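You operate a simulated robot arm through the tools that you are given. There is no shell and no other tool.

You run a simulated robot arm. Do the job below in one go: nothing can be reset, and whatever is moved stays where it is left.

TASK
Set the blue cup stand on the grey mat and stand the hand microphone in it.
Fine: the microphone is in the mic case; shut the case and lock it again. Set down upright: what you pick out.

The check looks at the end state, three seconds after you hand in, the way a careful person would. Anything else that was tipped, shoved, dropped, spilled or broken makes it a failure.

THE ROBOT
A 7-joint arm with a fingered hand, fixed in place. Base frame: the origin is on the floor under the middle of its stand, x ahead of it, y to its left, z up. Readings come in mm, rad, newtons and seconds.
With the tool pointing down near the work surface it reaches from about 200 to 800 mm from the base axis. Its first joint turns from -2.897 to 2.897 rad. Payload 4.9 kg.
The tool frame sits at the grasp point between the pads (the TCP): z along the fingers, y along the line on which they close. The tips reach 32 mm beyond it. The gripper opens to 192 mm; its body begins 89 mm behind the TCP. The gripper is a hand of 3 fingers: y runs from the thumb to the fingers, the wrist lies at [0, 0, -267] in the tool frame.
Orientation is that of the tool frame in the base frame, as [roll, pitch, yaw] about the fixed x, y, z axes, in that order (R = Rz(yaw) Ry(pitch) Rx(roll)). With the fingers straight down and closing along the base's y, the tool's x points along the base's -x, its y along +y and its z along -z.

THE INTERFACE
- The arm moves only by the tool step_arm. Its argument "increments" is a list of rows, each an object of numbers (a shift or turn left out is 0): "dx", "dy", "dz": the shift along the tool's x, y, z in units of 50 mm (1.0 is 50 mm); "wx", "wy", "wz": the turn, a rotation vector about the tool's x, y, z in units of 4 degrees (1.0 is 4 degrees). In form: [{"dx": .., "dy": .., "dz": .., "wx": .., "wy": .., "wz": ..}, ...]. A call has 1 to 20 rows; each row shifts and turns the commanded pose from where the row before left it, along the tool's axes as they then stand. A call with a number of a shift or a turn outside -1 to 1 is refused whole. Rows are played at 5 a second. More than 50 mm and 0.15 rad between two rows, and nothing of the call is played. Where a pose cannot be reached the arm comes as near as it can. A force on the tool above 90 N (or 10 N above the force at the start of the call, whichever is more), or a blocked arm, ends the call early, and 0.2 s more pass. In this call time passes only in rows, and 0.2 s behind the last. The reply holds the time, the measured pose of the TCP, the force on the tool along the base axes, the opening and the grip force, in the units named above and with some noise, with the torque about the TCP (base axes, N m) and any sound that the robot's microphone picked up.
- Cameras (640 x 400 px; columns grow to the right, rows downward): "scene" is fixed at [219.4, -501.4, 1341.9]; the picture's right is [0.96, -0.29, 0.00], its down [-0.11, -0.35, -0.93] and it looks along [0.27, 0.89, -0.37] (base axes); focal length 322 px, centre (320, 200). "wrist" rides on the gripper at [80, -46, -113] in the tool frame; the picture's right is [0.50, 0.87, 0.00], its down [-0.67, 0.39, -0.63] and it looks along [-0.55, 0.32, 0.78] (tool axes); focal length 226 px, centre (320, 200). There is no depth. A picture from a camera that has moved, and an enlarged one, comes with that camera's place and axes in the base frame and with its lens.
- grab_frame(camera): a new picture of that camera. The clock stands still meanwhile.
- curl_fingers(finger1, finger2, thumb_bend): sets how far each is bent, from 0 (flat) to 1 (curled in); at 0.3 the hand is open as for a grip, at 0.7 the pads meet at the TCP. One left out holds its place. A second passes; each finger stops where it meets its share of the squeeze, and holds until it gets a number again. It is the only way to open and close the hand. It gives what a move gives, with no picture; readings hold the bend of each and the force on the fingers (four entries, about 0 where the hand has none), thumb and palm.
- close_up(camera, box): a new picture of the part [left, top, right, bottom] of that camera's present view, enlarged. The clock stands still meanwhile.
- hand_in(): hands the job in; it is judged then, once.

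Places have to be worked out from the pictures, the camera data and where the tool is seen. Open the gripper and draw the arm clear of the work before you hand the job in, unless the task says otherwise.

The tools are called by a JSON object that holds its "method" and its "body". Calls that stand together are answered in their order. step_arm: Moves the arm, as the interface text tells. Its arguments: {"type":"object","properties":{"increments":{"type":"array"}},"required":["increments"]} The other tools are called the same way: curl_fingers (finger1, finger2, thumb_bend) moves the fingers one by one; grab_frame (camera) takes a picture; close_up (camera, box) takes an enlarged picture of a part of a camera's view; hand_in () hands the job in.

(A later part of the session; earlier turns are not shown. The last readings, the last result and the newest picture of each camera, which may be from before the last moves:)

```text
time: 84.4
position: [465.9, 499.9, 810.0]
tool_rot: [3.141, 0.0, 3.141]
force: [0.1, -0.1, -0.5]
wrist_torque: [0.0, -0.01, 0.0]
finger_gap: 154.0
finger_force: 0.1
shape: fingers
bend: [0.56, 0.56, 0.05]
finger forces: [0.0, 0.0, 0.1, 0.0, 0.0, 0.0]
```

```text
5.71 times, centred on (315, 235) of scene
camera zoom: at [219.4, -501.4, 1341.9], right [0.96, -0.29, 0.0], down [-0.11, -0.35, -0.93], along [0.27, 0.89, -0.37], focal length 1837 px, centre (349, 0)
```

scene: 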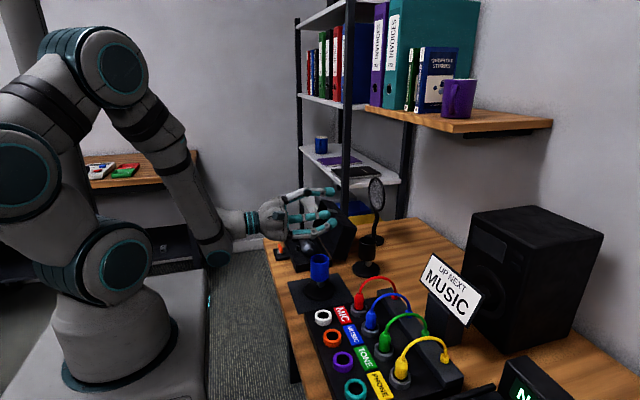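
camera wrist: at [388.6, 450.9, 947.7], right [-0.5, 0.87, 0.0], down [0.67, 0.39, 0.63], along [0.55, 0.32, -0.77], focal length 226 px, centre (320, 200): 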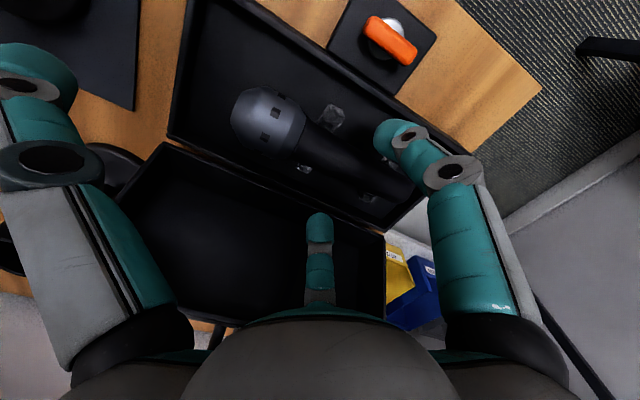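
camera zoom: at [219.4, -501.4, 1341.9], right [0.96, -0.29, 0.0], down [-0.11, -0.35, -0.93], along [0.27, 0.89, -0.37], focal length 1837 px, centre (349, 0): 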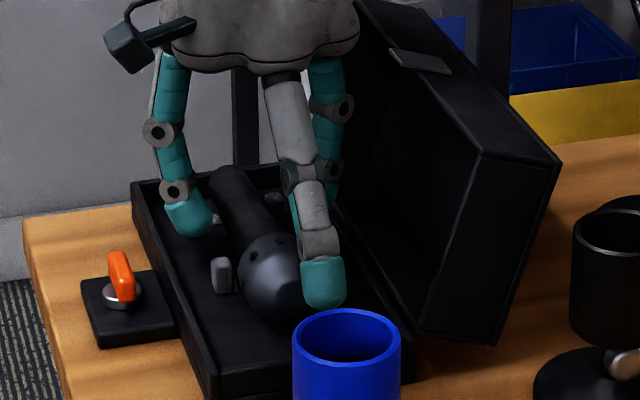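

Finger 1's tip is at about (429, 523), between the pegs and clear of handle and wall. I descend the remaining 17 mm.

{"method": "step_arm", "body": {"increments": [{"dz": 0.17}, {"dz": 0.17}]}}

{"method": "close_up", "body": {"camera": "wrist", "box": [220, 50, 440, 230]}}

{"method": "close_up", "body": {"camera": "scene", "box": [280, 200, 350, 270]}}

```text
time: 85.0
position: [466.8, 499.8, 793.7]
tool_rot: [-3.141, 0.0, -3.141]
force: [-0.5, -0.1, 0.1]
wrist_torque: [0.0, 0.02, 0.0]
finger_gap: 154.0
finger_force: 0.0
shape: fingers
bend: [0.56, 0.56, 0.05]
finger forces: [0.1, 0.0, 0.0, 0.1, 0.0, 0.0]
```

```text
2.22 times, centred on (330, 140) of wrist
camera zoom: at [388.5, 453.5, 905.6], right [-0.5, 0.87, 0.0], down [0.67, 0.39, 0.63], along [0.55, 0.32, -0.78], focal length 502 px, centre (298, 333)
```

zoom: 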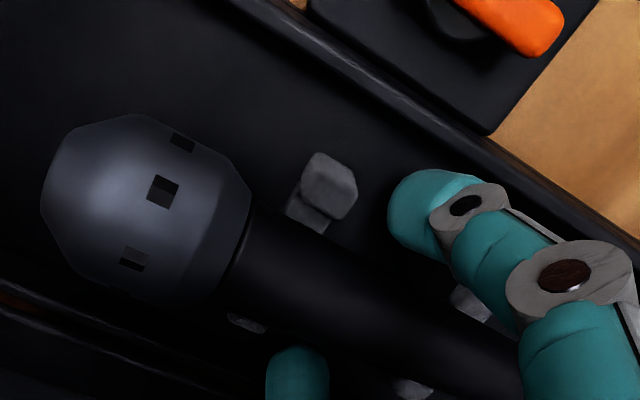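

```text
5.71 times, centred on (315, 235) of scene
camera zoom: at [219.4, -501.4, 1341.9], right [0.96, -0.29, 0.0], down [-0.11, -0.35, -0.93], along [0.27, 0.89, -0.37], focal length 1837 px, centre (349, 0)
```

zoom: 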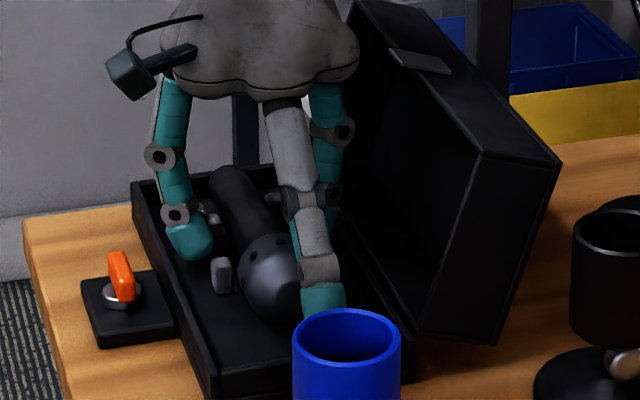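

No contact forces yet and the fingers flank the handle. I close the two fingers gently on it.

{"method": "curl_fingers", "body": {"finger1": 0.6, "finger2": 0.6}}

{"method": "curl_fingers", "body": {"finger1": 0.64, "finger2": 0.64}}

{"method": "close_up", "body": {"camera": "wrist", "box": [220, 50, 440, 230]}}

{"method": "close_up", "body": {"camera": "scene", "box": [280, 200, 350, 270]}}

```text
time: 86.0
position: [466.1, 499.2, 794.0]
tool_rot: [-3.14, 0.0, 3.142]
force: [0.7, -0.2, 0.1]
wrist_torque: [-0.01, -0.06, 0.03]
finger_gap: 147.5
finger_force: 0.1
shape: fingers
bend: [0.6, 0.6, 0.05]
finger forces: [0.1, 0.0, 0.0, 0.1, 0.0, 0.1]
```

```text
time: 87.0
position: [465.9, 500.3, 793.0]
tool_rot: [3.141, 0.001, 3.141]
force: [-1.1, 0.9, -0.6]
wrist_torque: [0.01, -0.01, -0.02]
finger_gap: 143.3
finger_force: 1.7
shape: fingers
bend: [0.62, 0.62, 0.05]
finger forces: [2.2, 2.1, 0.0, 0.0, 0.0, 0.0]
```

```text
2.22 times, centred on (330, 140) of wrist
camera zoom: at [388.4, 453.5, 905.6], right [-0.5, 0.87, 0.0], down [0.67, 0.39, 0.63], along [0.55, 0.32, -0.78], focal length 502 px, centre (298, 333)
```

zoom: 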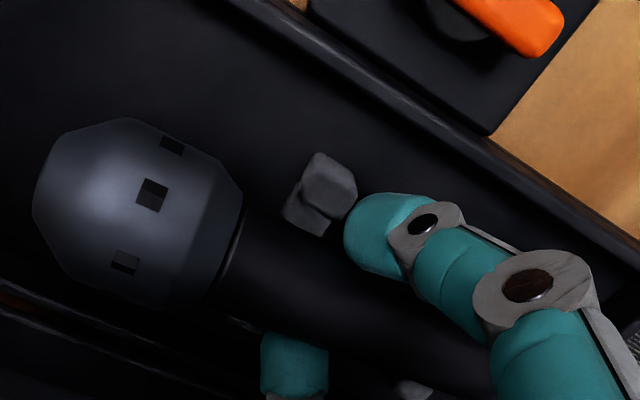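

```text
5.71 times, centred on (315, 235) of scene
camera zoom: at [219.4, -501.4, 1341.9], right [0.96, -0.29, 0.0], down [-0.11, -0.35, -0.93], along [0.27, 0.89, -0.37], focal length 1837 px, centre (349, 0)
```

zoom: 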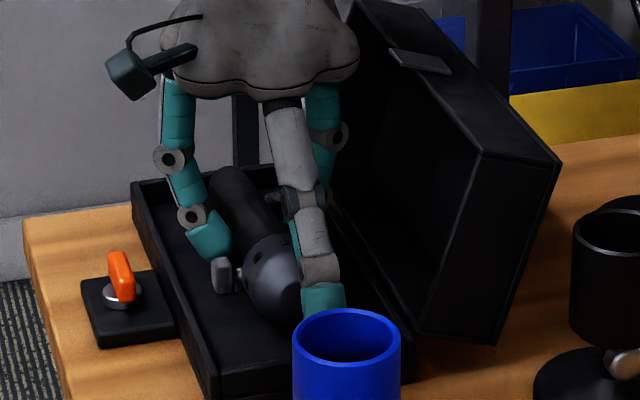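

Contact is light at 2 N each, but finger 1 sits close to peg 1. I open slightly, shift +6 mm in y, and close again with a firmer squeeze.

{"method": "curl_fingers", "body": {"finger1": 0.59, "finger2": 0.59}}

{"method": "step_arm", "body": {"increments": [{"dy": 0.13}]}}

{"method": "curl_fingers", "body": {"finger1": 0.7, "finger2": 0.7}}

{"method": "close_up", "body": {"camera": "wrist", "box": [220, 50, 440, 230]}}

{"method": "close_up", "body": {"camera": "scene", "box": [280, 200, 350, 270]}}

```text
time: 88.0
position: [465.2, 499.2, 792.2]
tool_rot: [3.141, 0.0, 3.141]
force: [0.4, 0.5, -0.1]
wrist_torque: [-0.05, 0.0, 0.02]
finger_gap: 148.2
finger_force: 0.1
shape: fingers
bend: [0.59, 0.59, 0.05]
finger forces: [0.0, 0.0, 0.0, 0.0, 0.1, 0.1]
```

```text
time: 88.4
position: [467.8, 506.6, 793.3]
tool_rot: [-3.141, 0.001, 3.141]
force: [0.4, -0.1, -0.2]
wrist_torque: [0.0, 0.0, 0.03]
finger_gap: 148.3
finger_force: 0.1
shape: fingers
bend: [0.59, 0.59, 0.05]
finger forces: [0.0, 0.0, 0.1, 0.1, 0.0, 0.1]
```

```text
time: 89.4
position: [466.2, 506.4, 793.4]
tool_rot: [-3.141, 0.0, 3.14]
force: [-0.3, 0.7, -0.2]
wrist_torque: [-0.03, -0.02, -0.01]
finger_gap: 137.2
finger_force: 8.0
shape: fingers
bend: [0.64, 0.64, 0.05]
finger forces: [8.0, 7.8, 0.1, 0.0, 0.0, 0.0]
```

```text
2.22 times, centred on (330, 140) of wrist
camera zoom: at [388.7, 459.8, 905.9], right [-0.5, 0.87, 0.0], down [0.67, 0.39, 0.63], along [0.55, 0.32, -0.78], focal length 502 px, centre (298, 333)
```

zoom: 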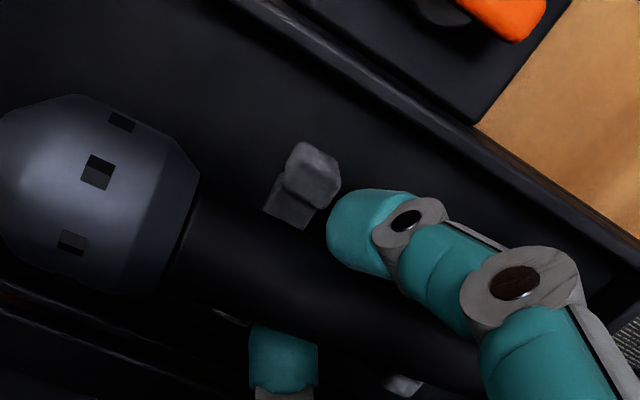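

```text
5.71 times, centred on (315, 235) of scene
camera zoom: at [219.4, -501.4, 1341.9], right [0.96, -0.29, 0.0], down [-0.11, -0.35, -0.93], along [0.27, 0.89, -0.37], focal length 1837 px, centre (349, 0)
```

zoom: 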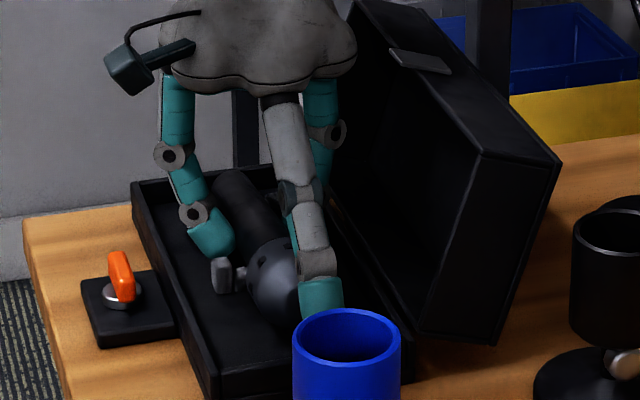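

Both fingers squeeze at about 8 N, and the mic slid forward slightly in the case. I test-lift a few millimetres and look for tilting.

{"method": "step_arm", "body": {"increments": [{"dz": -0.06}, {"dz": -0.1}]}}

{"method": "close_up", "body": {"camera": "wrist", "box": [180, 50, 440, 230]}}

{"method": "close_up", "body": {"camera": "scene", "box": [280, 200, 350, 270]}}

```text
time: 90.0
position: [467.4, 506.6, 801.9]
tool_rot: [3.14, 0.002, -3.141]
force: [0.0, 0.1, -2.3]
wrist_torque: [-0.03, 0.01, -0.01]
finger_gap: 137.2
finger_force: 8.6
shape: fingers
bend: [0.64, 0.64, 0.05]
finger forces: [7.9, 7.9, 0.0, 0.0, 0.1, 0.0]
```

```text
2.22 times, centred on (310, 140) of wrist
camera zoom: at [388.7, 459.6, 913.7], right [-0.5, 0.87, 0.0], down [0.67, 0.39, 0.63], along [0.55, 0.32, -0.78], focal length 502 px, centre (342, 333)
```

zoom: 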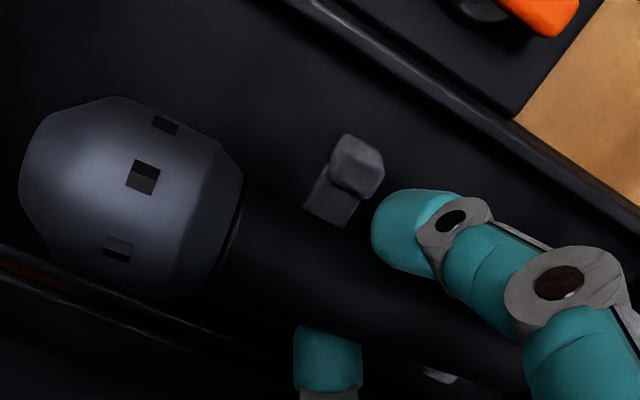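

```text
5.71 times, centred on (315, 235) of scene
camera zoom: at [219.4, -501.4, 1341.9], right [0.96, -0.29, 0.0], down [-0.11, -0.35, -0.93], along [0.27, 0.89, -0.37], focal length 1837 px, centre (349, 0)
```

zoom: 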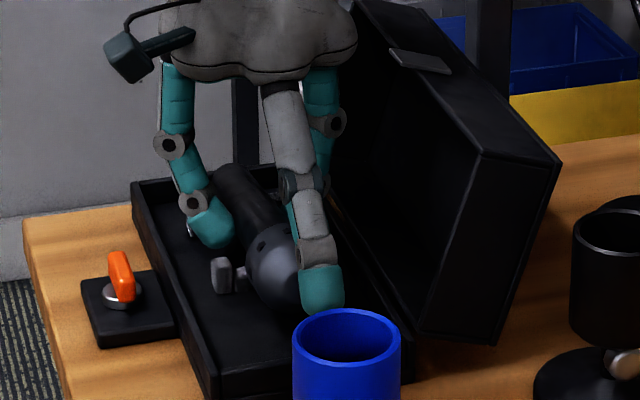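

The mic's weight (about 2.3 N) is on the hand and it stays level in the pinch. I lift further, slowly.

{"method": "step_arm", "body": {"increments": [{"dz": -0.15}, {"dz": -0.2}, {"dz": -0.25}]}}

{"method": "close_up", "body": {"camera": "wrist", "box": [180, 50, 440, 230]}}

{"method": "close_up", "body": {"camera": "scene", "box": [280, 200, 350, 270]}}

```text
time: 90.8
position: [466.3, 506.1, 831.8]
tool_rot: [-3.141, 0.0, 3.141]
force: [-0.5, 0.0, -3.7]
wrist_torque: [-0.02, -0.01, 0.04]
finger_gap: 137.0
finger_force: 8.3
shape: fingers
bend: [0.64, 0.64, 0.05]
finger forces: [8.0, 7.9, 0.0, 0.0, 0.0, 0.1]
```

```text
2.22 times, centred on (310, 140) of wrist
camera zoom: at [388.7, 459.8, 943.6], right [-0.5, 0.87, 0.0], down [0.67, 0.39, 0.63], along [0.55, 0.32, -0.78], focal length 502 px, centre (342, 333)
```

zoom: 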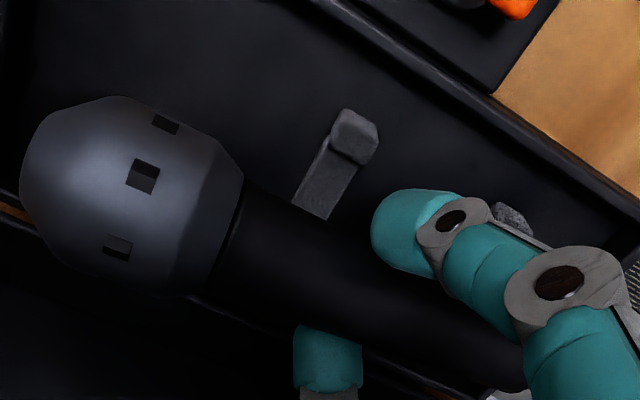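

```text
5.71 times, centred on (315, 235) of scene
camera zoom: at [219.4, -501.4, 1341.9], right [0.96, -0.29, 0.0], down [-0.11, -0.35, -0.93], along [0.27, 0.89, -0.37], focal length 1837 px, centre (349, 0)
```

zoom: 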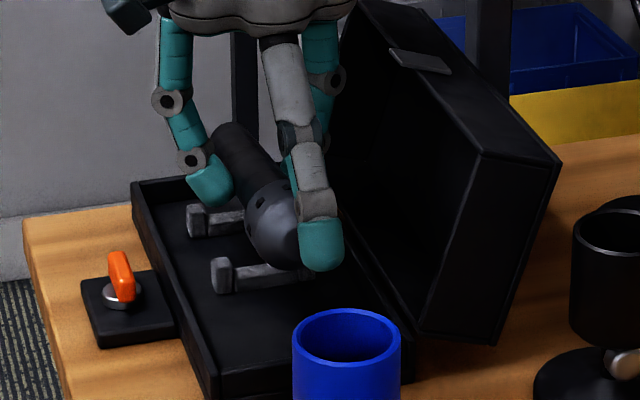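

The mic is clear of its cradle and held level (about 3–3.7 N). I raise it well above everything before moving.

{"method": "step_arm", "body": {"increments": [{"dz": -0.4}, {"dz": -0.6}, {"dz": -0.6}, {"dz": -0.6}, {"dz": -0.6}, {"dz": -0.4}]}}

{"method": "grab_frame", "body": {"camera": "wrist"}}

{"method": "close_up", "body": {"camera": "scene", "box": [250, 120, 370, 280]}}

```text
time: 92.2
position: [465.6, 505.7, 991.8]
tool_rot: [3.141, -0.001, -3.141]
force: [-0.4, -0.1, -3.3]
wrist_torque: [-0.01, -0.01, 0.0]
finger_gap: 137.2
finger_force: 8.1
shape: fingers
bend: [0.64, 0.64, 0.05]
finger forces: [8.0, 7.9, 0.1, 0.0, 0.1, 0.0]
```

```text
taken
camera wrist: at [388.8, 459.8, 1104.3], right [-0.5, 0.87, 0.0], down [0.67, 0.39, 0.63], along [0.55, 0.32, -0.78], focal length 226 px, centre (320, 200)
```

wrist: 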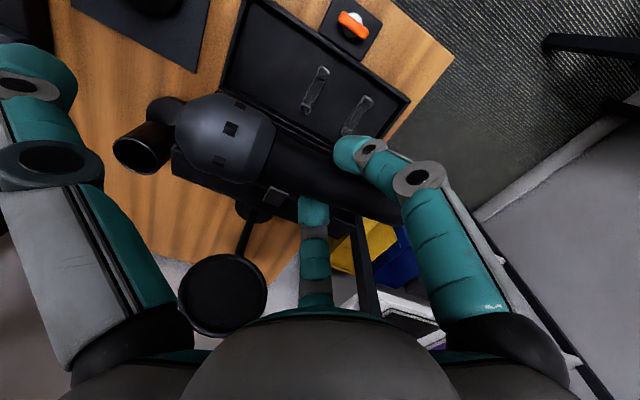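

```text
2.50 times, centred on (310, 200) of scene
camera zoom: at [219.4, -501.4, 1341.9], right [0.96, -0.29, 0.0], down [-0.11, -0.35, -0.93], along [0.27, 0.89, -0.37], focal length 804 px, centre (345, 200)
```

zoom: 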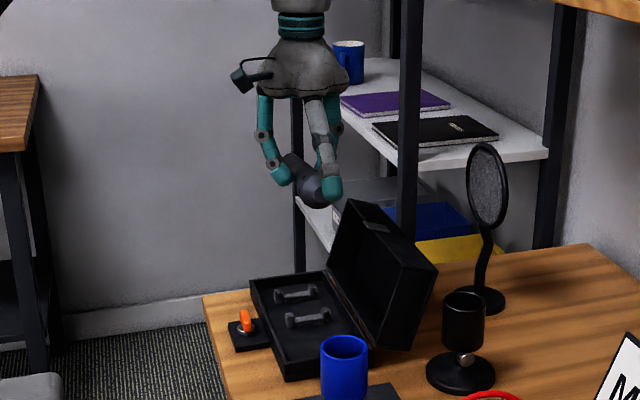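

The mic is held steadily and only the lid and cradle remain below. I carry it at height to above the mat.

{"method": "step_arm", "body": {"increments": [{"dx": 0.1, "dy": -0.5}, {"dx": 0.14, "dy": -0.75}, {"dx": 0.14, "dy": -0.75}, {"dx": 0.14, "dy": -0.75}, {"dx": 0.14, "dy": -0.75}, {"dx": 0.12, "dy": -0.65}, {"dx": 0.05, "dy": -0.45}]}}

{"method": "step_arm", "body": {"increments": [{"wz": -0.6}, {"wz": -0.8}, {"wz": -0.9}, {"wz": -0.9}, {"wz": -0.9}, {"wz": -0.9}, {"wz": -0.9}, {"wz": -0.9}, {"wz": -0.9}, {"wz": -0.9}, {"wz": -0.9}, {"wz": -0.9}, {"wz": -0.9}, {"wz": -0.9}, {"wz": -0.9}, {"wz": -0.9}, {"wz": -1.0}]}}

{"method": "grab_frame", "body": {"camera": "wrist"}}

{"method": "close_up", "body": {"camera": "scene", "box": [230, 120, 370, 310]}}

```text
time: 93.8
position: [424.0, 276.3, 991.1]
tool_rot: [3.141, 0.0, 3.14]
force: [0.4, -0.6, -3.1]
wrist_torque: [-0.01, -0.01, 0.0]
finger_gap: 137.1
finger_force: 8.1
shape: fingers
bend: [0.64, 0.64, 0.05]
finger forces: [8.0, 8.0, 0.1, 0.1, 0.0, 0.1]
```

```text
time: 97.4
position: [425.1, 276.9, 991.5]
tool_rot: [3.141, -0.001, -2.094]
force: [0.0, -0.1, -2.5]
wrist_torque: [-0.01, -0.03, 0.0]
finger_gap: 137.2
finger_force: 7.5
shape: fingers
bend: [0.64, 0.64, 0.05]
finger forces: [8.0, 8.0, 0.0, 0.1, 0.0, 0.0]
```

```text
taken
camera wrist: at [426.8, 184.1, 1103.3], right [-1.0, 0.0, 0.0], down [0.0, 0.78, 0.63], along [0.0, 0.63, -0.78], focal length 226 px, centre (320, 200)
```

wrist: 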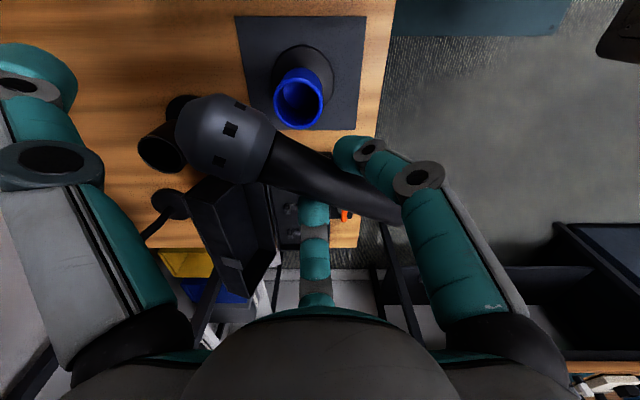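

```text
2.11 times, centred on (300, 215) of scene
camera zoom: at [219.4, -501.4, 1341.9], right [0.96, -0.29, 0.0], down [-0.11, -0.35, -0.93], along [0.27, 0.89, -0.37], focal length 677 px, centre (362, 168)
```

zoom: 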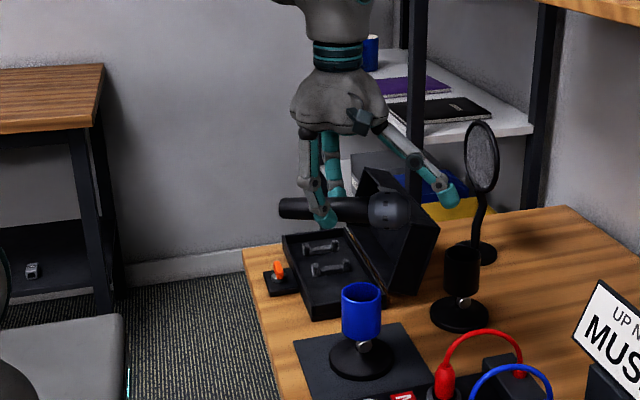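

The mic is seen side-on, tail toward -x, about 60 mm from the pinch to the tail. Now I pitch the hand up slowly so the tail swings down, checking halfway.

{"method": "step_arm", "body": {"increments": [{"wx": 0.5}, {"wx": 0.8}, {"wx": 0.9}, {"wx": 0.9}, {"wx": 0.9}, {"wx": 0.9}, {"wx": 0.9}, {"wx": 0.9}, {"wx": 0.9}, {"wx": 0.9}, {"wx": 0.9}, {"wx": 0.9}, {"wx": 0.7}]}}

{"method": "close_up", "body": {"camera": "scene", "box": [230, 120, 370, 310]}}

{"method": "grab_frame", "body": {"camera": "wrist"}}

```text
time: 100.2
position: [424.7, 277.3, 991.2]
tool_rot: [-2.373, -0.001, -2.095]
force: [0.3, -0.7, -3.3]
wrist_torque: [0.04, 0.04, -0.03]
finger_gap: 137.7
finger_force: 8.9
shape: fingers
bend: [0.64, 0.64, 0.05]
finger forces: [8.4, 8.4, 0.0, 0.0, 0.0, 0.1]
```

```text
2.11 times, centred on (300, 215) of scene
camera zoom: at [219.4, -501.4, 1341.9], right [0.96, -0.29, 0.0], down [-0.11, -0.35, -0.93], along [0.27, 0.89, -0.37], focal length 677 px, centre (362, 168)
```

zoom: 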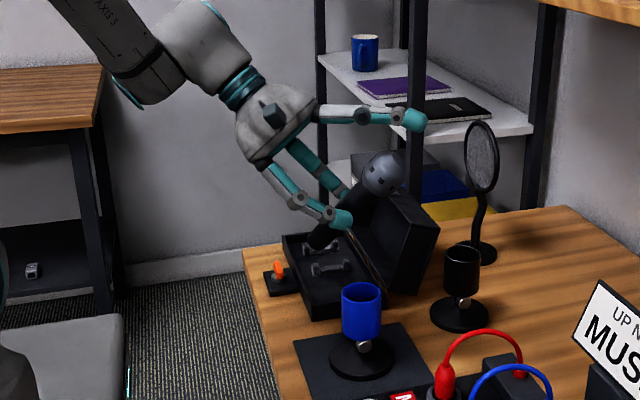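

```text
taken
camera wrist: at [347.4, 229.9, 1103.6], right [-0.79, -0.12, -0.6], down [-0.29, 0.94, 0.18], along [0.54, 0.32, -0.78], focal length 226 px, centre (320, 200)
```

wrist: 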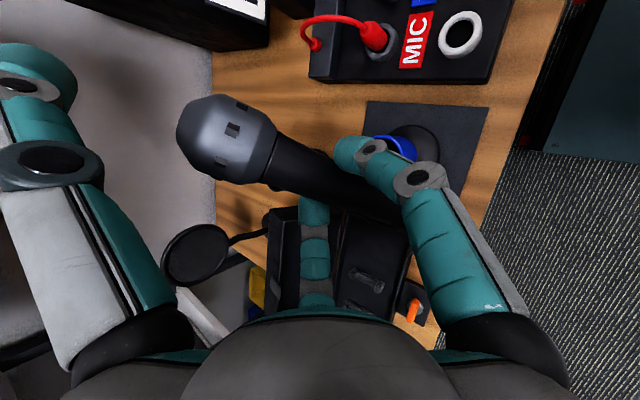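

The mic turns with the hand without slipping, about 44° so far. I complete the remaining 46°.

{"method": "step_arm", "body": {"increments": [{"wx": 0.6}, {"wx": 0.9}, {"wx": 0.9}, {"wx": 0.9}, {"wx": 0.9}, {"wx": 0.9}, {"wx": 0.9}, {"wx": 0.9}, {"wx": 0.9}, {"wx": 0.9}, {"wx": 0.9}, {"wx": 0.9}, {"wx": 0.6}, {"wx": 0.4}]}}

{"method": "close_up", "body": {"camera": "scene", "box": [230, 120, 370, 310]}}

{"method": "grab_frame", "body": {"camera": "wrist"}}

```text
time: 103.2
position: [424.7, 276.3, 992.3]
tool_rot: [-1.571, 0.0, -2.094]
force: [0.3, -0.4, -2.2]
wrist_torque: [0.06, 0.08, -0.03]
finger_gap: 137.7
finger_force: 8.4
shape: fingers
bend: [0.64, 0.64, 0.05]
finger forces: [8.8, 8.8, 0.0, 0.0, 0.0, 0.0]
```

```text
2.11 times, centred on (300, 215) of scene
camera zoom: at [219.4, -501.4, 1341.9], right [0.96, -0.29, 0.0], down [-0.11, -0.35, -0.93], along [0.27, 0.89, -0.37], focal length 677 px, centre (362, 168)
```

zoom: 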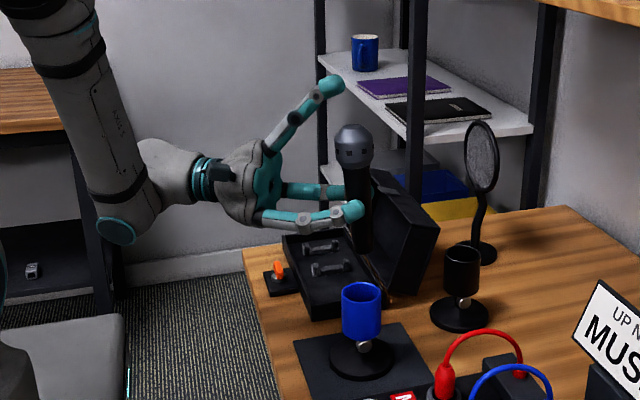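

```text
taken
camera wrist: at [289.3, 263.4, 1036.6], right [-0.25, -0.43, -0.87], down [-0.21, 0.9, -0.39], along [0.95, 0.09, -0.32], focal length 226 px, centre (320, 200)
```

wrist: 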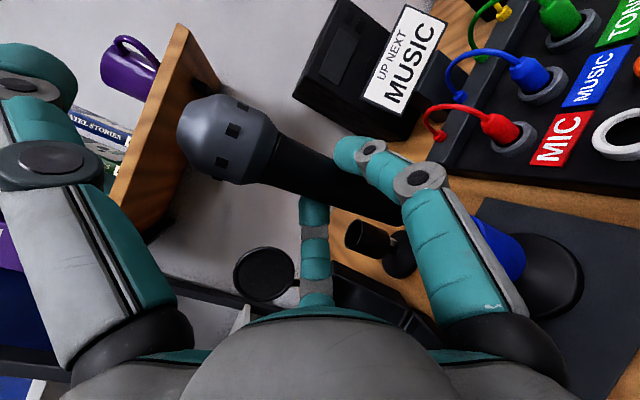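

The microphone is now upright, head up. I zoom in to measure where its axis and tail are relative to the cup.

{"method": "close_up", "body": {"camera": "scene", "box": [290, 160, 370, 260]}}

{"method": "close_up", "body": {"camera": "scene", "box": [295, 215, 345, 305]}}

{"method": "close_up", "body": {"camera": "wrist", "box": [160, 70, 440, 250]}}

```text
4.00 times, centred on (330, 210) of scene
camera zoom: at [219.4, -501.4, 1341.9], right [0.96, -0.29, 0.0], down [-0.11, -0.35, -0.93], along [0.27, 0.89, -0.37], focal length 1286 px, centre (280, 160)
```

zoom: 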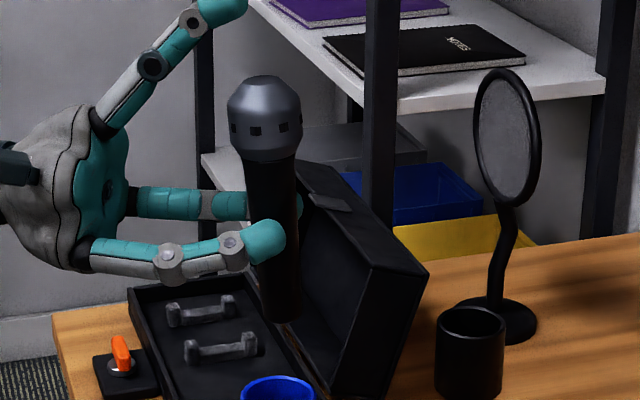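

```text
4.44 times, centred on (320, 260) of scene
camera zoom: at [219.4, -501.4, 1341.9], right [0.96, -0.29, 0.0], down [-0.11, -0.35, -0.93], along [0.27, 0.89, -0.37], focal length 1429 px, centre (320, -67)
```

zoom: 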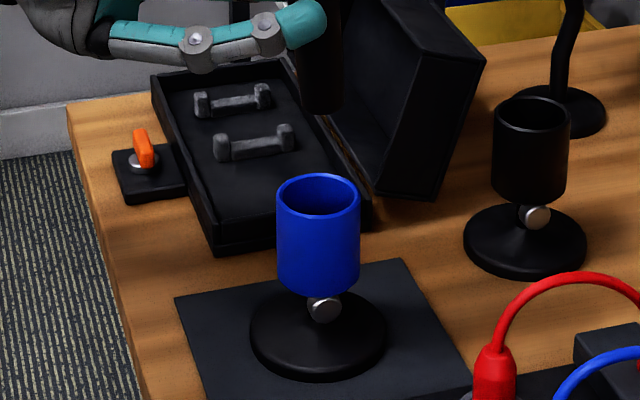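

```text
2.22 times, centred on (300, 160) of wrist
camera zoom: at [289.3, 263.4, 1036.6], right [-0.25, -0.43, -0.87], down [-0.21, 0.9, -0.39], along [0.95, 0.09, -0.32], focal length 502 px, centre (364, 289)
```

zoom: 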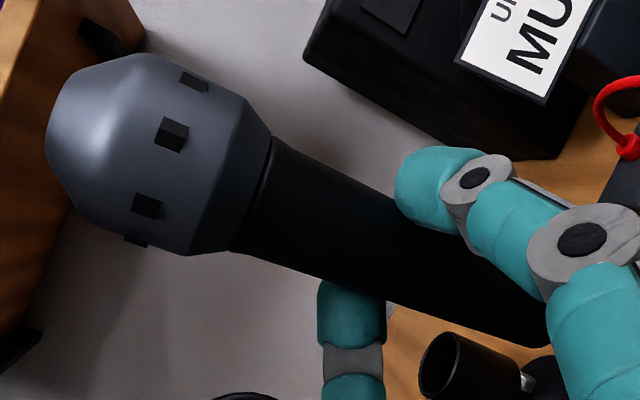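

The axis is near (444, 265) and leans about 5° (head toward the palm). The cup centre is at about (448.5, 259.5, rim 843). I correct the tilt by -5° and shift so the mic is over the cup.

{"method": "step_arm", "body": {"increments": [{"wx": -0.65}, {"wx": -0.65}, {"dx": 0.053, "dz": 0.128}]}}

{"method": "close_up", "body": {"camera": "scene", "box": [280, 160, 360, 300]}}

{"method": "close_up", "body": {"camera": "wrist", "box": [160, 70, 560, 320]}}

```text
time: 104.0
position: [429.8, 271.3, 991.2]
tool_rot: [-1.663, 0.001, -2.096]
force: [0.2, 0.5, -1.6]
wrist_torque: [0.05, 0.05, -0.02]
finger_gap: 138.0
finger_force: 8.5
shape: fingers
bend: [0.64, 0.64, 0.05]
finger forces: [8.7, 8.8, 0.0, 0.1, 0.0, 0.1]
```

```text
2.86 times, centred on (320, 230) of scene
camera zoom: at [219.4, -501.4, 1341.9], right [0.96, -0.29, 0.0], down [-0.11, -0.35, -0.93], along [0.27, 0.89, -0.37], focal length 918 px, centre (320, 114)
```

zoom: 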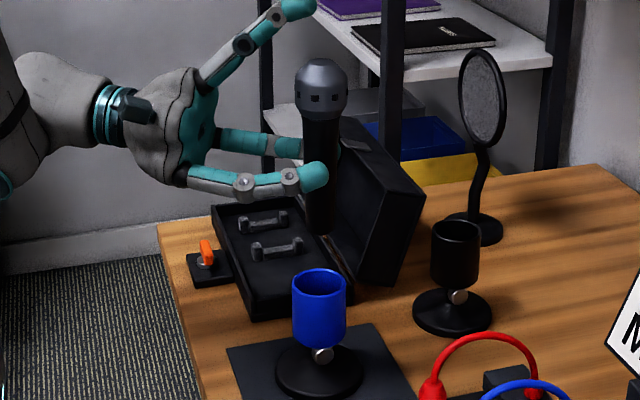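

```text
1.60 times, centred on (360, 195) of wrist
camera zoom: at [297.4, 256.0, 1046.1], right [-0.32, -0.39, -0.86], down [-0.24, 0.91, -0.33], along [0.92, 0.1, -0.39], focal length 362 px, centre (256, 208)
```

zoom: 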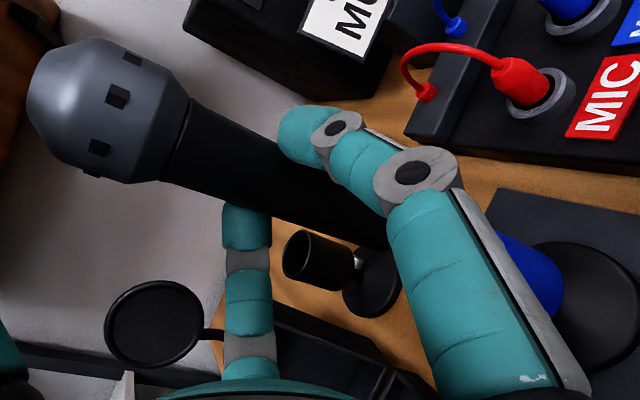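

The mic is vertical with its axis at about (449.4, 259), aligned with the cup centre within 1–2 mm. I lower straight down 45 mm to just above the rim.

{"method": "step_arm", "body": {"increments": [{"dy": 0.3, "dz": 0.027}, {"dy": 0.3, "dz": 0.027}, {"dy": 0.3, "dz": 0.027}]}}

{"method": "close_up", "body": {"camera": "scene", "box": [290, 180, 350, 290]}}

{"method": "grab_frame", "body": {"camera": "wrist"}}

```text
time: 104.8
position: [429.2, 270.7, 946.2]
tool_rot: [-1.661, 0.0, -2.094]
force: [-0.6, 0.3, -3.1]
wrist_torque: [0.01, 0.11, 0.0]
finger_gap: 138.2
finger_force: 8.9
shape: fingers
bend: [0.64, 0.64, 0.05]
finger forces: [8.9, 9.0, 0.1, 0.1, 0.0, 0.0]
```

```text
3.64 times, centred on (320, 235) of scene
camera zoom: at [219.4, -501.4, 1341.9], right [0.96, -0.29, 0.0], down [-0.11, -0.35, -0.93], along [0.27, 0.89, -0.37], focal length 1169 px, centre (320, 73)
```

zoom: 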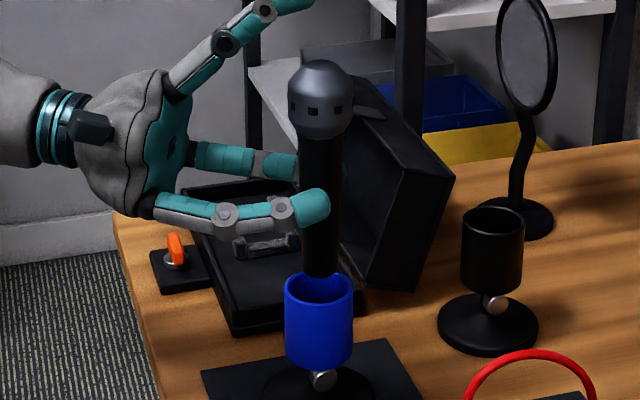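

```text
taken
camera wrist: at [296.9, 255.5, 1001.1], right [-0.32, -0.39, -0.86], down [-0.24, 0.91, -0.33], along [0.92, 0.1, -0.38], focal length 226 px, centre (320, 200)
```

wrist: 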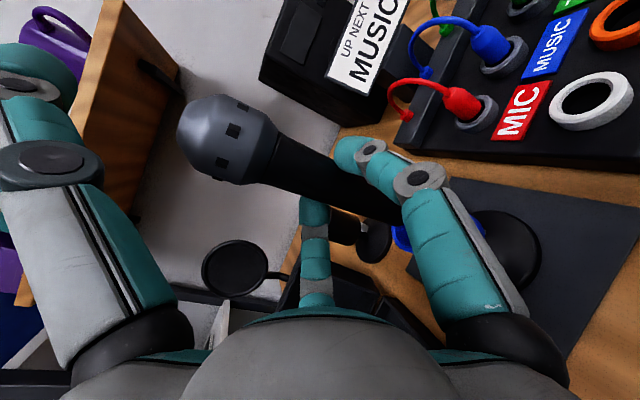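

The tail is just above the cup mouth. I zoom in on the alignment before inserting.

{"method": "close_up", "body": {"camera": "scene", "box": [305, 240, 337, 285]}}

{"method": "close_up", "body": {"camera": "wrist", "box": [360, 160, 520, 290]}}

```text
8.89 times, centred on (321, 262) of scene
camera zoom: at [219.4, -501.4, 1341.9], right [0.96, -0.29, 0.0], down [-0.11, -0.35, -0.93], along [0.27, 0.89, -0.37], focal length 2857 px, centre (311, -356)
```

zoom: 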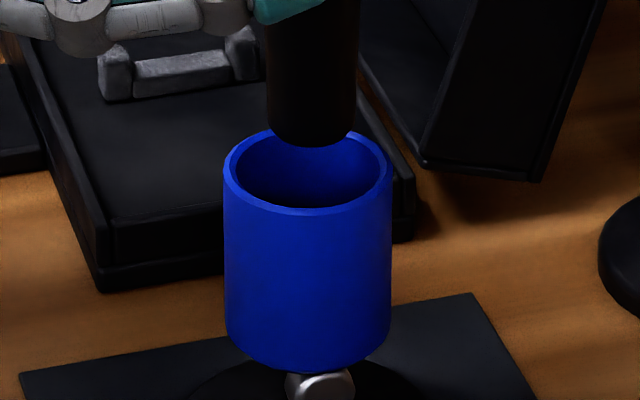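

```text
3.08 times, centred on (440, 225) of wrist
camera zoom: at [296.9, 255.5, 1001.1], right [-0.32, -0.39, -0.86], down [-0.24, 0.91, -0.33], along [0.92, 0.1, -0.38], focal length 696 px, centre (-49, 123)
```

zoom: 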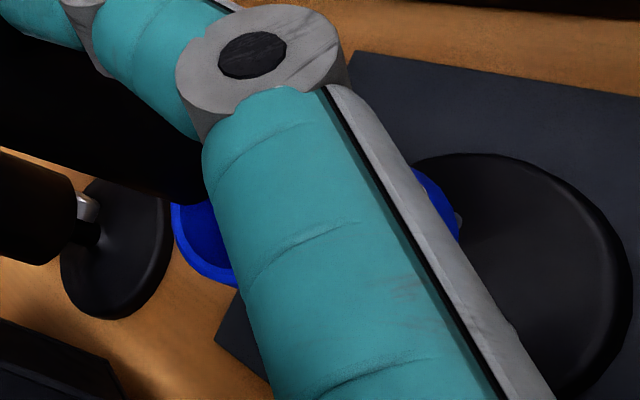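

The tail (about 29 mm wide) is centred over the cup opening (about 48 mm) within 1–3 mm. I lower it into the cup, watching the forces.

{"method": "step_arm", "body": {"increments": [{"dy": 0.2, "dz": 0.018}, {"dy": 0.2, "dz": 0.018}, {"dy": 0.2, "dz": 0.018}]}}

{"method": "close_up", "body": {"camera": "scene", "box": [295, 200, 345, 290]}}

```text
time: 105.6
position: [428.8, 271.6, 914.9]
tool_rot: [-1.662, 0.0, -2.094]
force: [0.7, 0.6, -2.4]
wrist_torque: [0.0, 0.08, 0.01]
finger_gap: 138.0
finger_force: 8.4
shape: fingers
bend: [0.64, 0.64, 0.05]
finger forces: [8.9, 9.0, 0.0, 0.1, 0.0, 0.0]
```

```text
4.44 times, centred on (320, 245) of scene
camera zoom: at [219.4, -501.4, 1341.9], right [0.96, -0.29, 0.0], down [-0.11, -0.35, -0.93], along [0.27, 0.89, -0.37], focal length 1429 px, centre (320, 0)
```

zoom: 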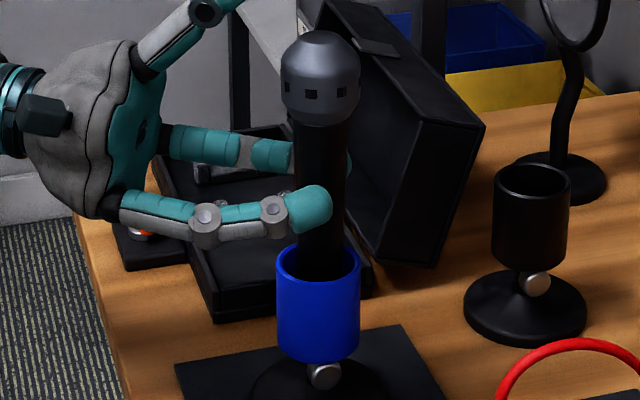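

The tail is inside the cup with no contact. I continue lowering 25 mm more.

{"method": "step_arm", "body": {"increments": [{"dy": 0.2, "dz": 0.018}, {"dy": 0.2, "dz": 0.018}, {"dy": 0.1, "dz": 0.009}]}}

{"method": "close_up", "body": {"camera": "scene", "box": [295, 200, 345, 290]}}

```text
time: 106.4
position: [429.4, 270.7, 889.3]
tool_rot: [-1.66, -0.001, -2.095]
force: [0.1, -0.1, -3.2]
wrist_torque: [0.04, 0.05, -0.01]
finger_gap: 138.0
finger_force: 9.3
shape: fingers
bend: [0.64, 0.64, 0.05]
finger forces: [8.8, 8.9, 0.1, 0.0, 0.0, 0.0]
```

```text
4.44 times, centred on (320, 245) of scene
camera zoom: at [219.4, -501.4, 1341.9], right [0.96, -0.29, 0.0], down [-0.11, -0.35, -0.93], along [0.27, 0.89, -0.37], focal length 1429 px, centre (320, 0)
```

zoom: 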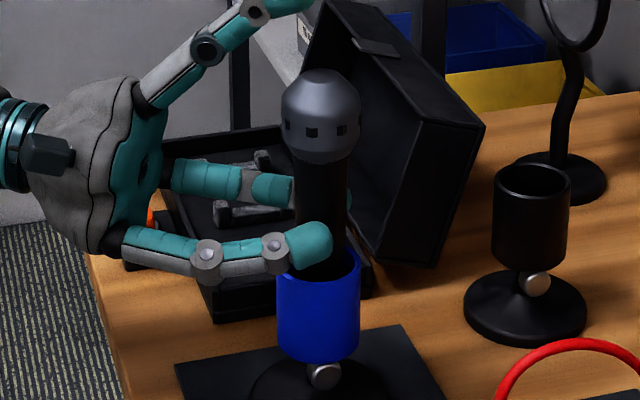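

Still free, with the fingers about 14 mm above the rim. I lower in small steps until the tail touches the cup bottom.

{"method": "step_arm", "body": {"increments": [{"dy": 0.08, "dz": 0.007}]}}

{"method": "step_arm", "body": {"increments": [{"dy": 0.06, "dz": 0.005}]}}

```text
time: 106.8
position: [429.0, 271.9, 885.2]
tool_rot: [-1.662, 0.0, -2.095]
force: [0.5, -0.2, -3.4]
wrist_torque: [0.02, 0.07, 0.01]
finger_gap: 138.2
finger_force: 9.0
shape: fingers
bend: [0.64, 0.64, 0.05]
finger forces: [8.8, 8.9, 0.0, 0.1, 0.0, 0.1]
```

```text
time: 107.2
position: [428.5, 270.0, 883.6]
tool_rot: [-1.66, 0.0, -2.093]
force: [0.8, -1.0, -2.8]
wrist_torque: [0.06, 0.07, -0.01]
finger_gap: 138.1
finger_force: 9.0
shape: fingers
bend: [0.64, 0.64, 0.05]
finger forces: [8.9, 8.9, 0.0, 0.1, 0.0, 0.1]
```

Still no bottom contact at TCP z≈883. I check the finger-to-rim gap closely before going on.

{"method": "close_up", "body": {"camera": "scene", "box": [300, 235, 340, 285]}}

{"method": "close_up", "body": {"camera": "wrist", "box": [280, 110, 480, 260]}}

```text
8.00 times, centred on (320, 260) of scene
camera zoom: at [219.4, -501.4, 1341.9], right [0.96, -0.29, 0.0], down [-0.11, -0.35, -0.93], along [0.27, 0.89, -0.37], focal length 2572 px, centre (320, -280)
```

zoom: 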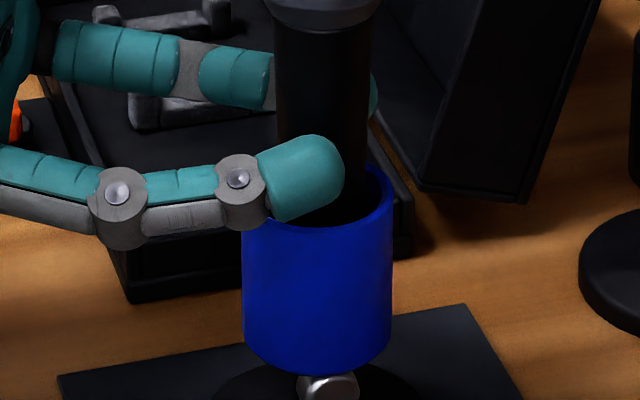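

```text
2.67 times, centred on (380, 185) of wrist
camera zoom: at [297.5, 255.8, 938.6], right [-0.32, -0.39, -0.86], down [-0.24, 0.91, -0.33], along [0.92, 0.1, -0.38], focal length 603 px, centre (160, 240)
```

zoom: 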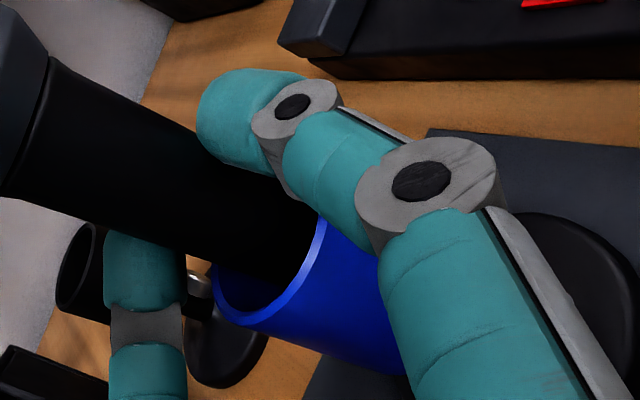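

About 8 mm remain between the finger and the rim. I lower in 2 mm steps.

{"method": "step_arm", "body": {"increments": [{"dy": 0.04, "dz": 0.0035}]}}

{"method": "step_arm", "body": {"increments": [{"dy": 0.04, "dz": 0.0035}]}}

{"method": "step_arm", "body": {"increments": [{"dy": 0.03, "dz": 0.0025}]}}

```text
time: 107.6
position: [429.4, 270.7, 881.6]
tool_rot: [-1.662, 0.0, -2.094]
force: [0.3, -0.1, -2.4]
wrist_torque: [0.04, 0.07, 0.01]
finger_gap: 138.1
finger_force: 9.1
shape: fingers
bend: [0.64, 0.64, 0.05]
finger forces: [8.9, 8.8, 0.0, 0.1, 0.0, 0.0]
```

```text
time: 108.0
position: [428.6, 272.5, 879.9]
tool_rot: [-1.661, -0.001, -2.094]
force: [0.8, 0.3, -2.5]
wrist_torque: [0.06, 0.08, -0.01]
finger_gap: 138.0
finger_force: 9.1
shape: fingers
bend: [0.64, 0.64, 0.05]
finger forces: [8.8, 8.8, 0.0, 0.0, 0.0, 0.1]
```

```text
time: 108.4
position: [429.2, 269.9, 877.5]
tool_rot: [-1.661, 0.001, -2.094]
force: [-0.6, 0.3, -3.4]
wrist_torque: [0.04, 0.07, -0.02]
finger_gap: 138.2
finger_force: 8.9
shape: fingers
bend: [0.64, 0.64, 0.05]
finger forces: [8.9, 8.9, 0.0, 0.1, 0.0, 0.0]
```

Still carrying the full weight at TCP z≈877.5. I take two more tiny steps.

{"method": "step_arm", "body": {"increments": [{"dy": 0.03, "dz": 0.0025}]}}

{"method": "step_arm", "body": {"increments": [{"dy": 0.03, "dz": 0.0025}]}}

{"method": "close_up", "body": {"camera": "scene", "box": [300, 235, 340, 285]}}

{"method": "close_up", "body": {"camera": "wrist", "box": [280, 110, 480, 260]}}

```text
time: 108.8
position: [429.5, 271.2, 876.7]
tool_rot: [-1.661, 0.0, -2.095]
force: [0.0, 0.0, -2.9]
wrist_torque: [0.03, 0.04, 0.01]
finger_gap: 138.4
finger_force: 8.8
shape: fingers
bend: [0.64, 0.64, 0.05]
finger forces: [8.9, 8.9, 0.0, 0.0, 0.0, 0.1]
```

```text
time: 109.2
position: [430.2, 270.5, 874.4]
tool_rot: [-1.661, 0.0, -2.095]
force: [-0.4, -0.5, -3.3]
wrist_torque: [0.1, 0.03, -0.01]
finger_gap: 137.9
finger_force: 8.9
shape: fingers
bend: [0.64, 0.64, 0.05]
finger forces: [8.9, 8.9, 0.0, 0.0, 0.1, 0.0]
```

```text
8.00 times, centred on (320, 260) of scene
camera zoom: at [219.4, -501.4, 1341.9], right [0.96, -0.29, 0.0], down [-0.11, -0.35, -0.93], along [0.27, 0.89, -0.37], focal length 2572 px, centre (320, -280)
```

zoom: 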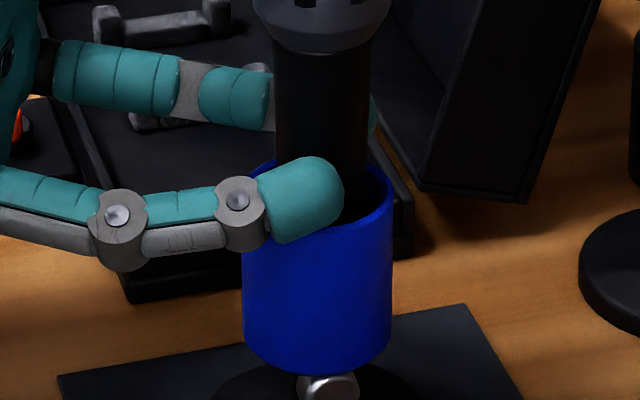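

```text
2.67 times, centred on (380, 185) of wrist
camera zoom: at [297.3, 255.7, 930.0], right [-0.32, -0.39, -0.86], down [-0.24, 0.91, -0.33], along [0.92, 0.1, -0.38], focal length 603 px, centre (160, 240)
```

zoom: 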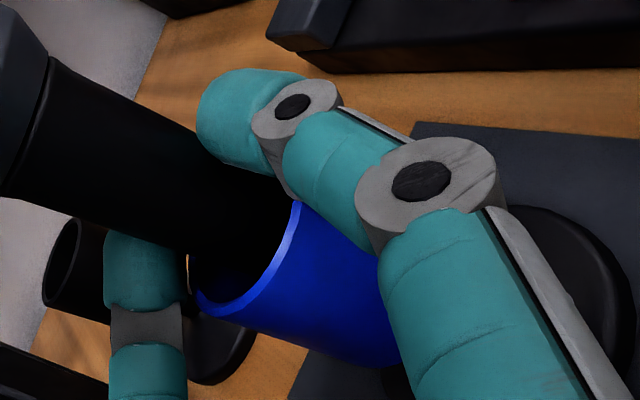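

The fingers are now level with the rim and the tail is only a few mm above the cup floor. Opening moves the fingertips slightly down, so I raise 4 mm and then loosen the pinch gradually so the mic slides down gently.

{"method": "step_arm", "body": {"increments": [{"dy": -0.08, "dz": -0.007}]}}

{"method": "curl_fingers", "body": {"finger1": 0.665, "finger2": 0.665}}

{"method": "close_up", "body": {"camera": "scene", "box": [295, 200, 345, 290]}}

```text
time: 109.6
position: [430.0, 271.0, 878.8]
tool_rot: [-1.663, 0.0, -2.095]
force: [-0.2, -0.1, -3.7]
wrist_torque: [0.03, 0.06, 0.01]
finger_gap: 138.2
finger_force: 9.0
shape: fingers
bend: [0.64, 0.64, 0.05]
finger forces: [8.9, 8.9, 0.0, 0.0, 0.0, 0.0]
```

```text
time: 110.6
position: [430.2, 272.1, 879.4]
tool_rot: [-1.661, -0.002, -2.094]
force: [0.2, 0.3, -2.3]
wrist_torque: [0.01, 0.08, 0.0]
finger_gap: 142.3
finger_force: 4.7
shape: fingers
bend: [0.63, 0.63, 0.05]
finger forces: [4.5, 4.4, 0.0, 0.0, 0.0, 0.0]
```

```text
4.44 times, centred on (320, 245) of scene
camera zoom: at [219.4, -501.4, 1341.9], right [0.96, -0.29, 0.0], down [-0.11, -0.35, -0.93], along [0.27, 0.89, -0.37], focal length 1429 px, centre (320, 0)
```

zoom: 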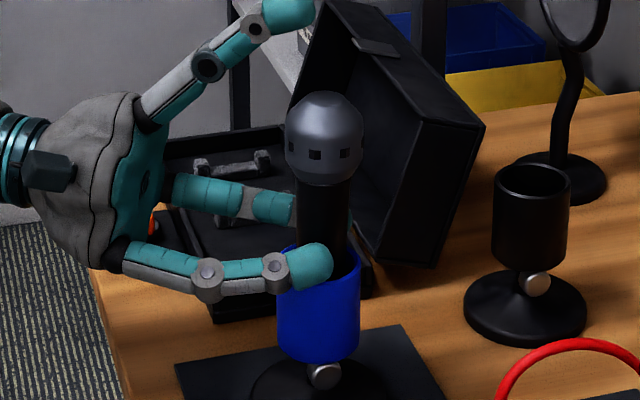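

Grip is down to 4.5 N and the mic is still held upright. I loosen a bit more.

{"method": "curl_fingers", "body": {"finger1": 0.645, "finger2": 0.645}}

{"method": "close_up", "body": {"camera": "scene", "box": [295, 200, 345, 290]}}

```text
time: 111.6
position: [428.7, 272.0, 879.3]
tool_rot: [-1.66, -0.001, -2.094]
force: [-0.2, 0.6, -2.8]
wrist_torque: [0.05, 0.07, 0.03]
finger_gap: 144.0
finger_force: 2.1
shape: fingers
bend: [0.62, 0.62, 0.05]
finger forces: [2.2, 2.3, 0.0, 0.0, 0.0, 0.0]
```

```text
4.44 times, centred on (320, 245) of scene
camera zoom: at [219.4, -501.4, 1341.9], right [0.96, -0.29, 0.0], down [-0.11, -0.35, -0.93], along [0.27, 0.89, -0.37], focal length 1429 px, centre (320, 0)
```

zoom: 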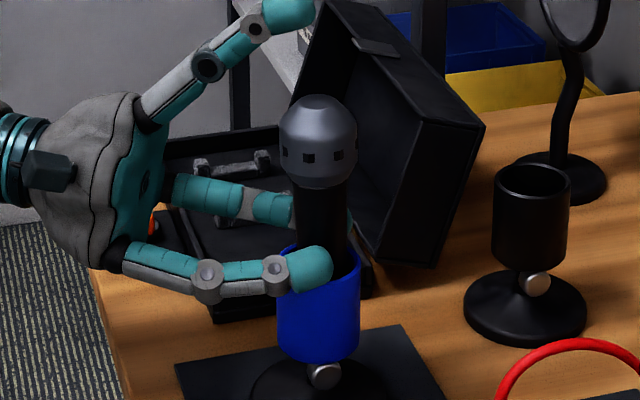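

The mic leans a few degrees toward the hand now but is within the cup. I loosen further so it settles onto the cup floor.

{"method": "curl_fingers", "body": {"finger1": 0.632, "finger2": 0.632}}

{"method": "close_up", "body": {"camera": "scene", "box": [295, 200, 345, 290]}}

```text
time: 112.6
position: [429.2, 271.2, 878.5]
tool_rot: [-1.661, 0.0, -2.094]
force: [-0.4, 0.4, -1.2]
wrist_torque: [0.02, -0.03, 0.0]
finger_gap: 144.3
finger_force: 1.3
shape: fingers
bend: [0.62, 0.62, 0.05]
finger forces: [1.3, 1.3, 0.0, 0.1, 0.0, 0.0]
```

```text
4.44 times, centred on (320, 245) of scene
camera zoom: at [219.4, -501.4, 1341.9], right [0.96, -0.29, 0.0], down [-0.11, -0.35, -0.93], along [0.27, 0.89, -0.37], focal length 1429 px, centre (320, 0)
```

zoom: 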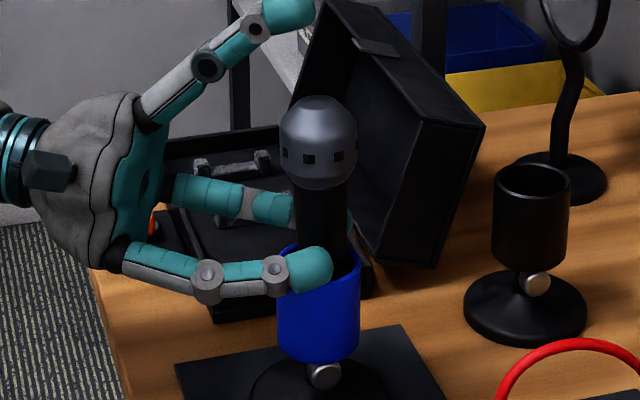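

The weight has mostly transferred to the cup, with the tail on the floor. I open slightly more so the fingers come off the handle.

{"method": "curl_fingers", "body": {"finger1": 0.61, "finger2": 0.61}}

{"method": "close_up", "body": {"camera": "scene", "box": [295, 200, 345, 290]}}

{"method": "close_up", "body": {"camera": "wrist", "box": [160, 70, 480, 290]}}

```text
time: 113.6
position: [429.5, 271.6, 877.8]
tool_rot: [-1.661, -0.001, -2.096]
force: [0.0, -0.1, -0.4]
wrist_torque: [0.0, -0.03, 0.03]
finger_gap: 145.7
finger_force: 0.0
shape: fingers
bend: [0.61, 0.61, 0.05]
finger forces: [0.0, 0.0, 0.1, 0.1, 0.1, 0.1]
```

```text
4.44 times, centred on (320, 245) of scene
camera zoom: at [219.4, -501.4, 1341.9], right [0.96, -0.29, 0.0], down [-0.11, -0.35, -0.93], along [0.27, 0.89, -0.37], focal length 1429 px, centre (320, 0)
```

zoom: 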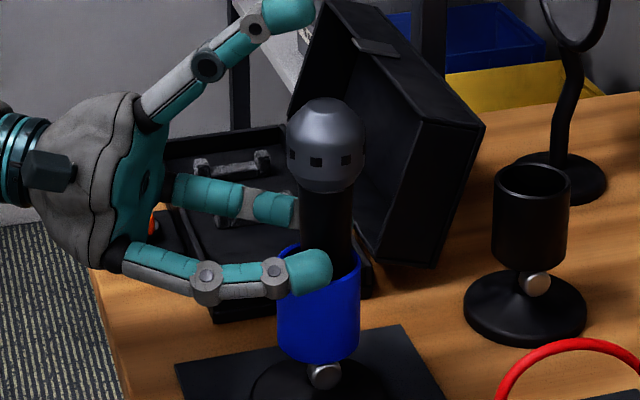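

```text
1.82 times, centred on (320, 180) of wrist
camera zoom: at [297.4, 255.9, 934.2], right [-0.32, -0.39, -0.86], down [-0.24, 0.91, -0.33], along [0.92, 0.1, -0.38], focal length 411 px, centre (320, 236)
```

zoom: 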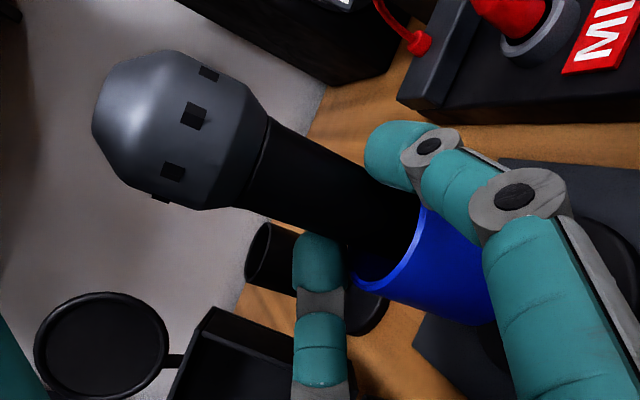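

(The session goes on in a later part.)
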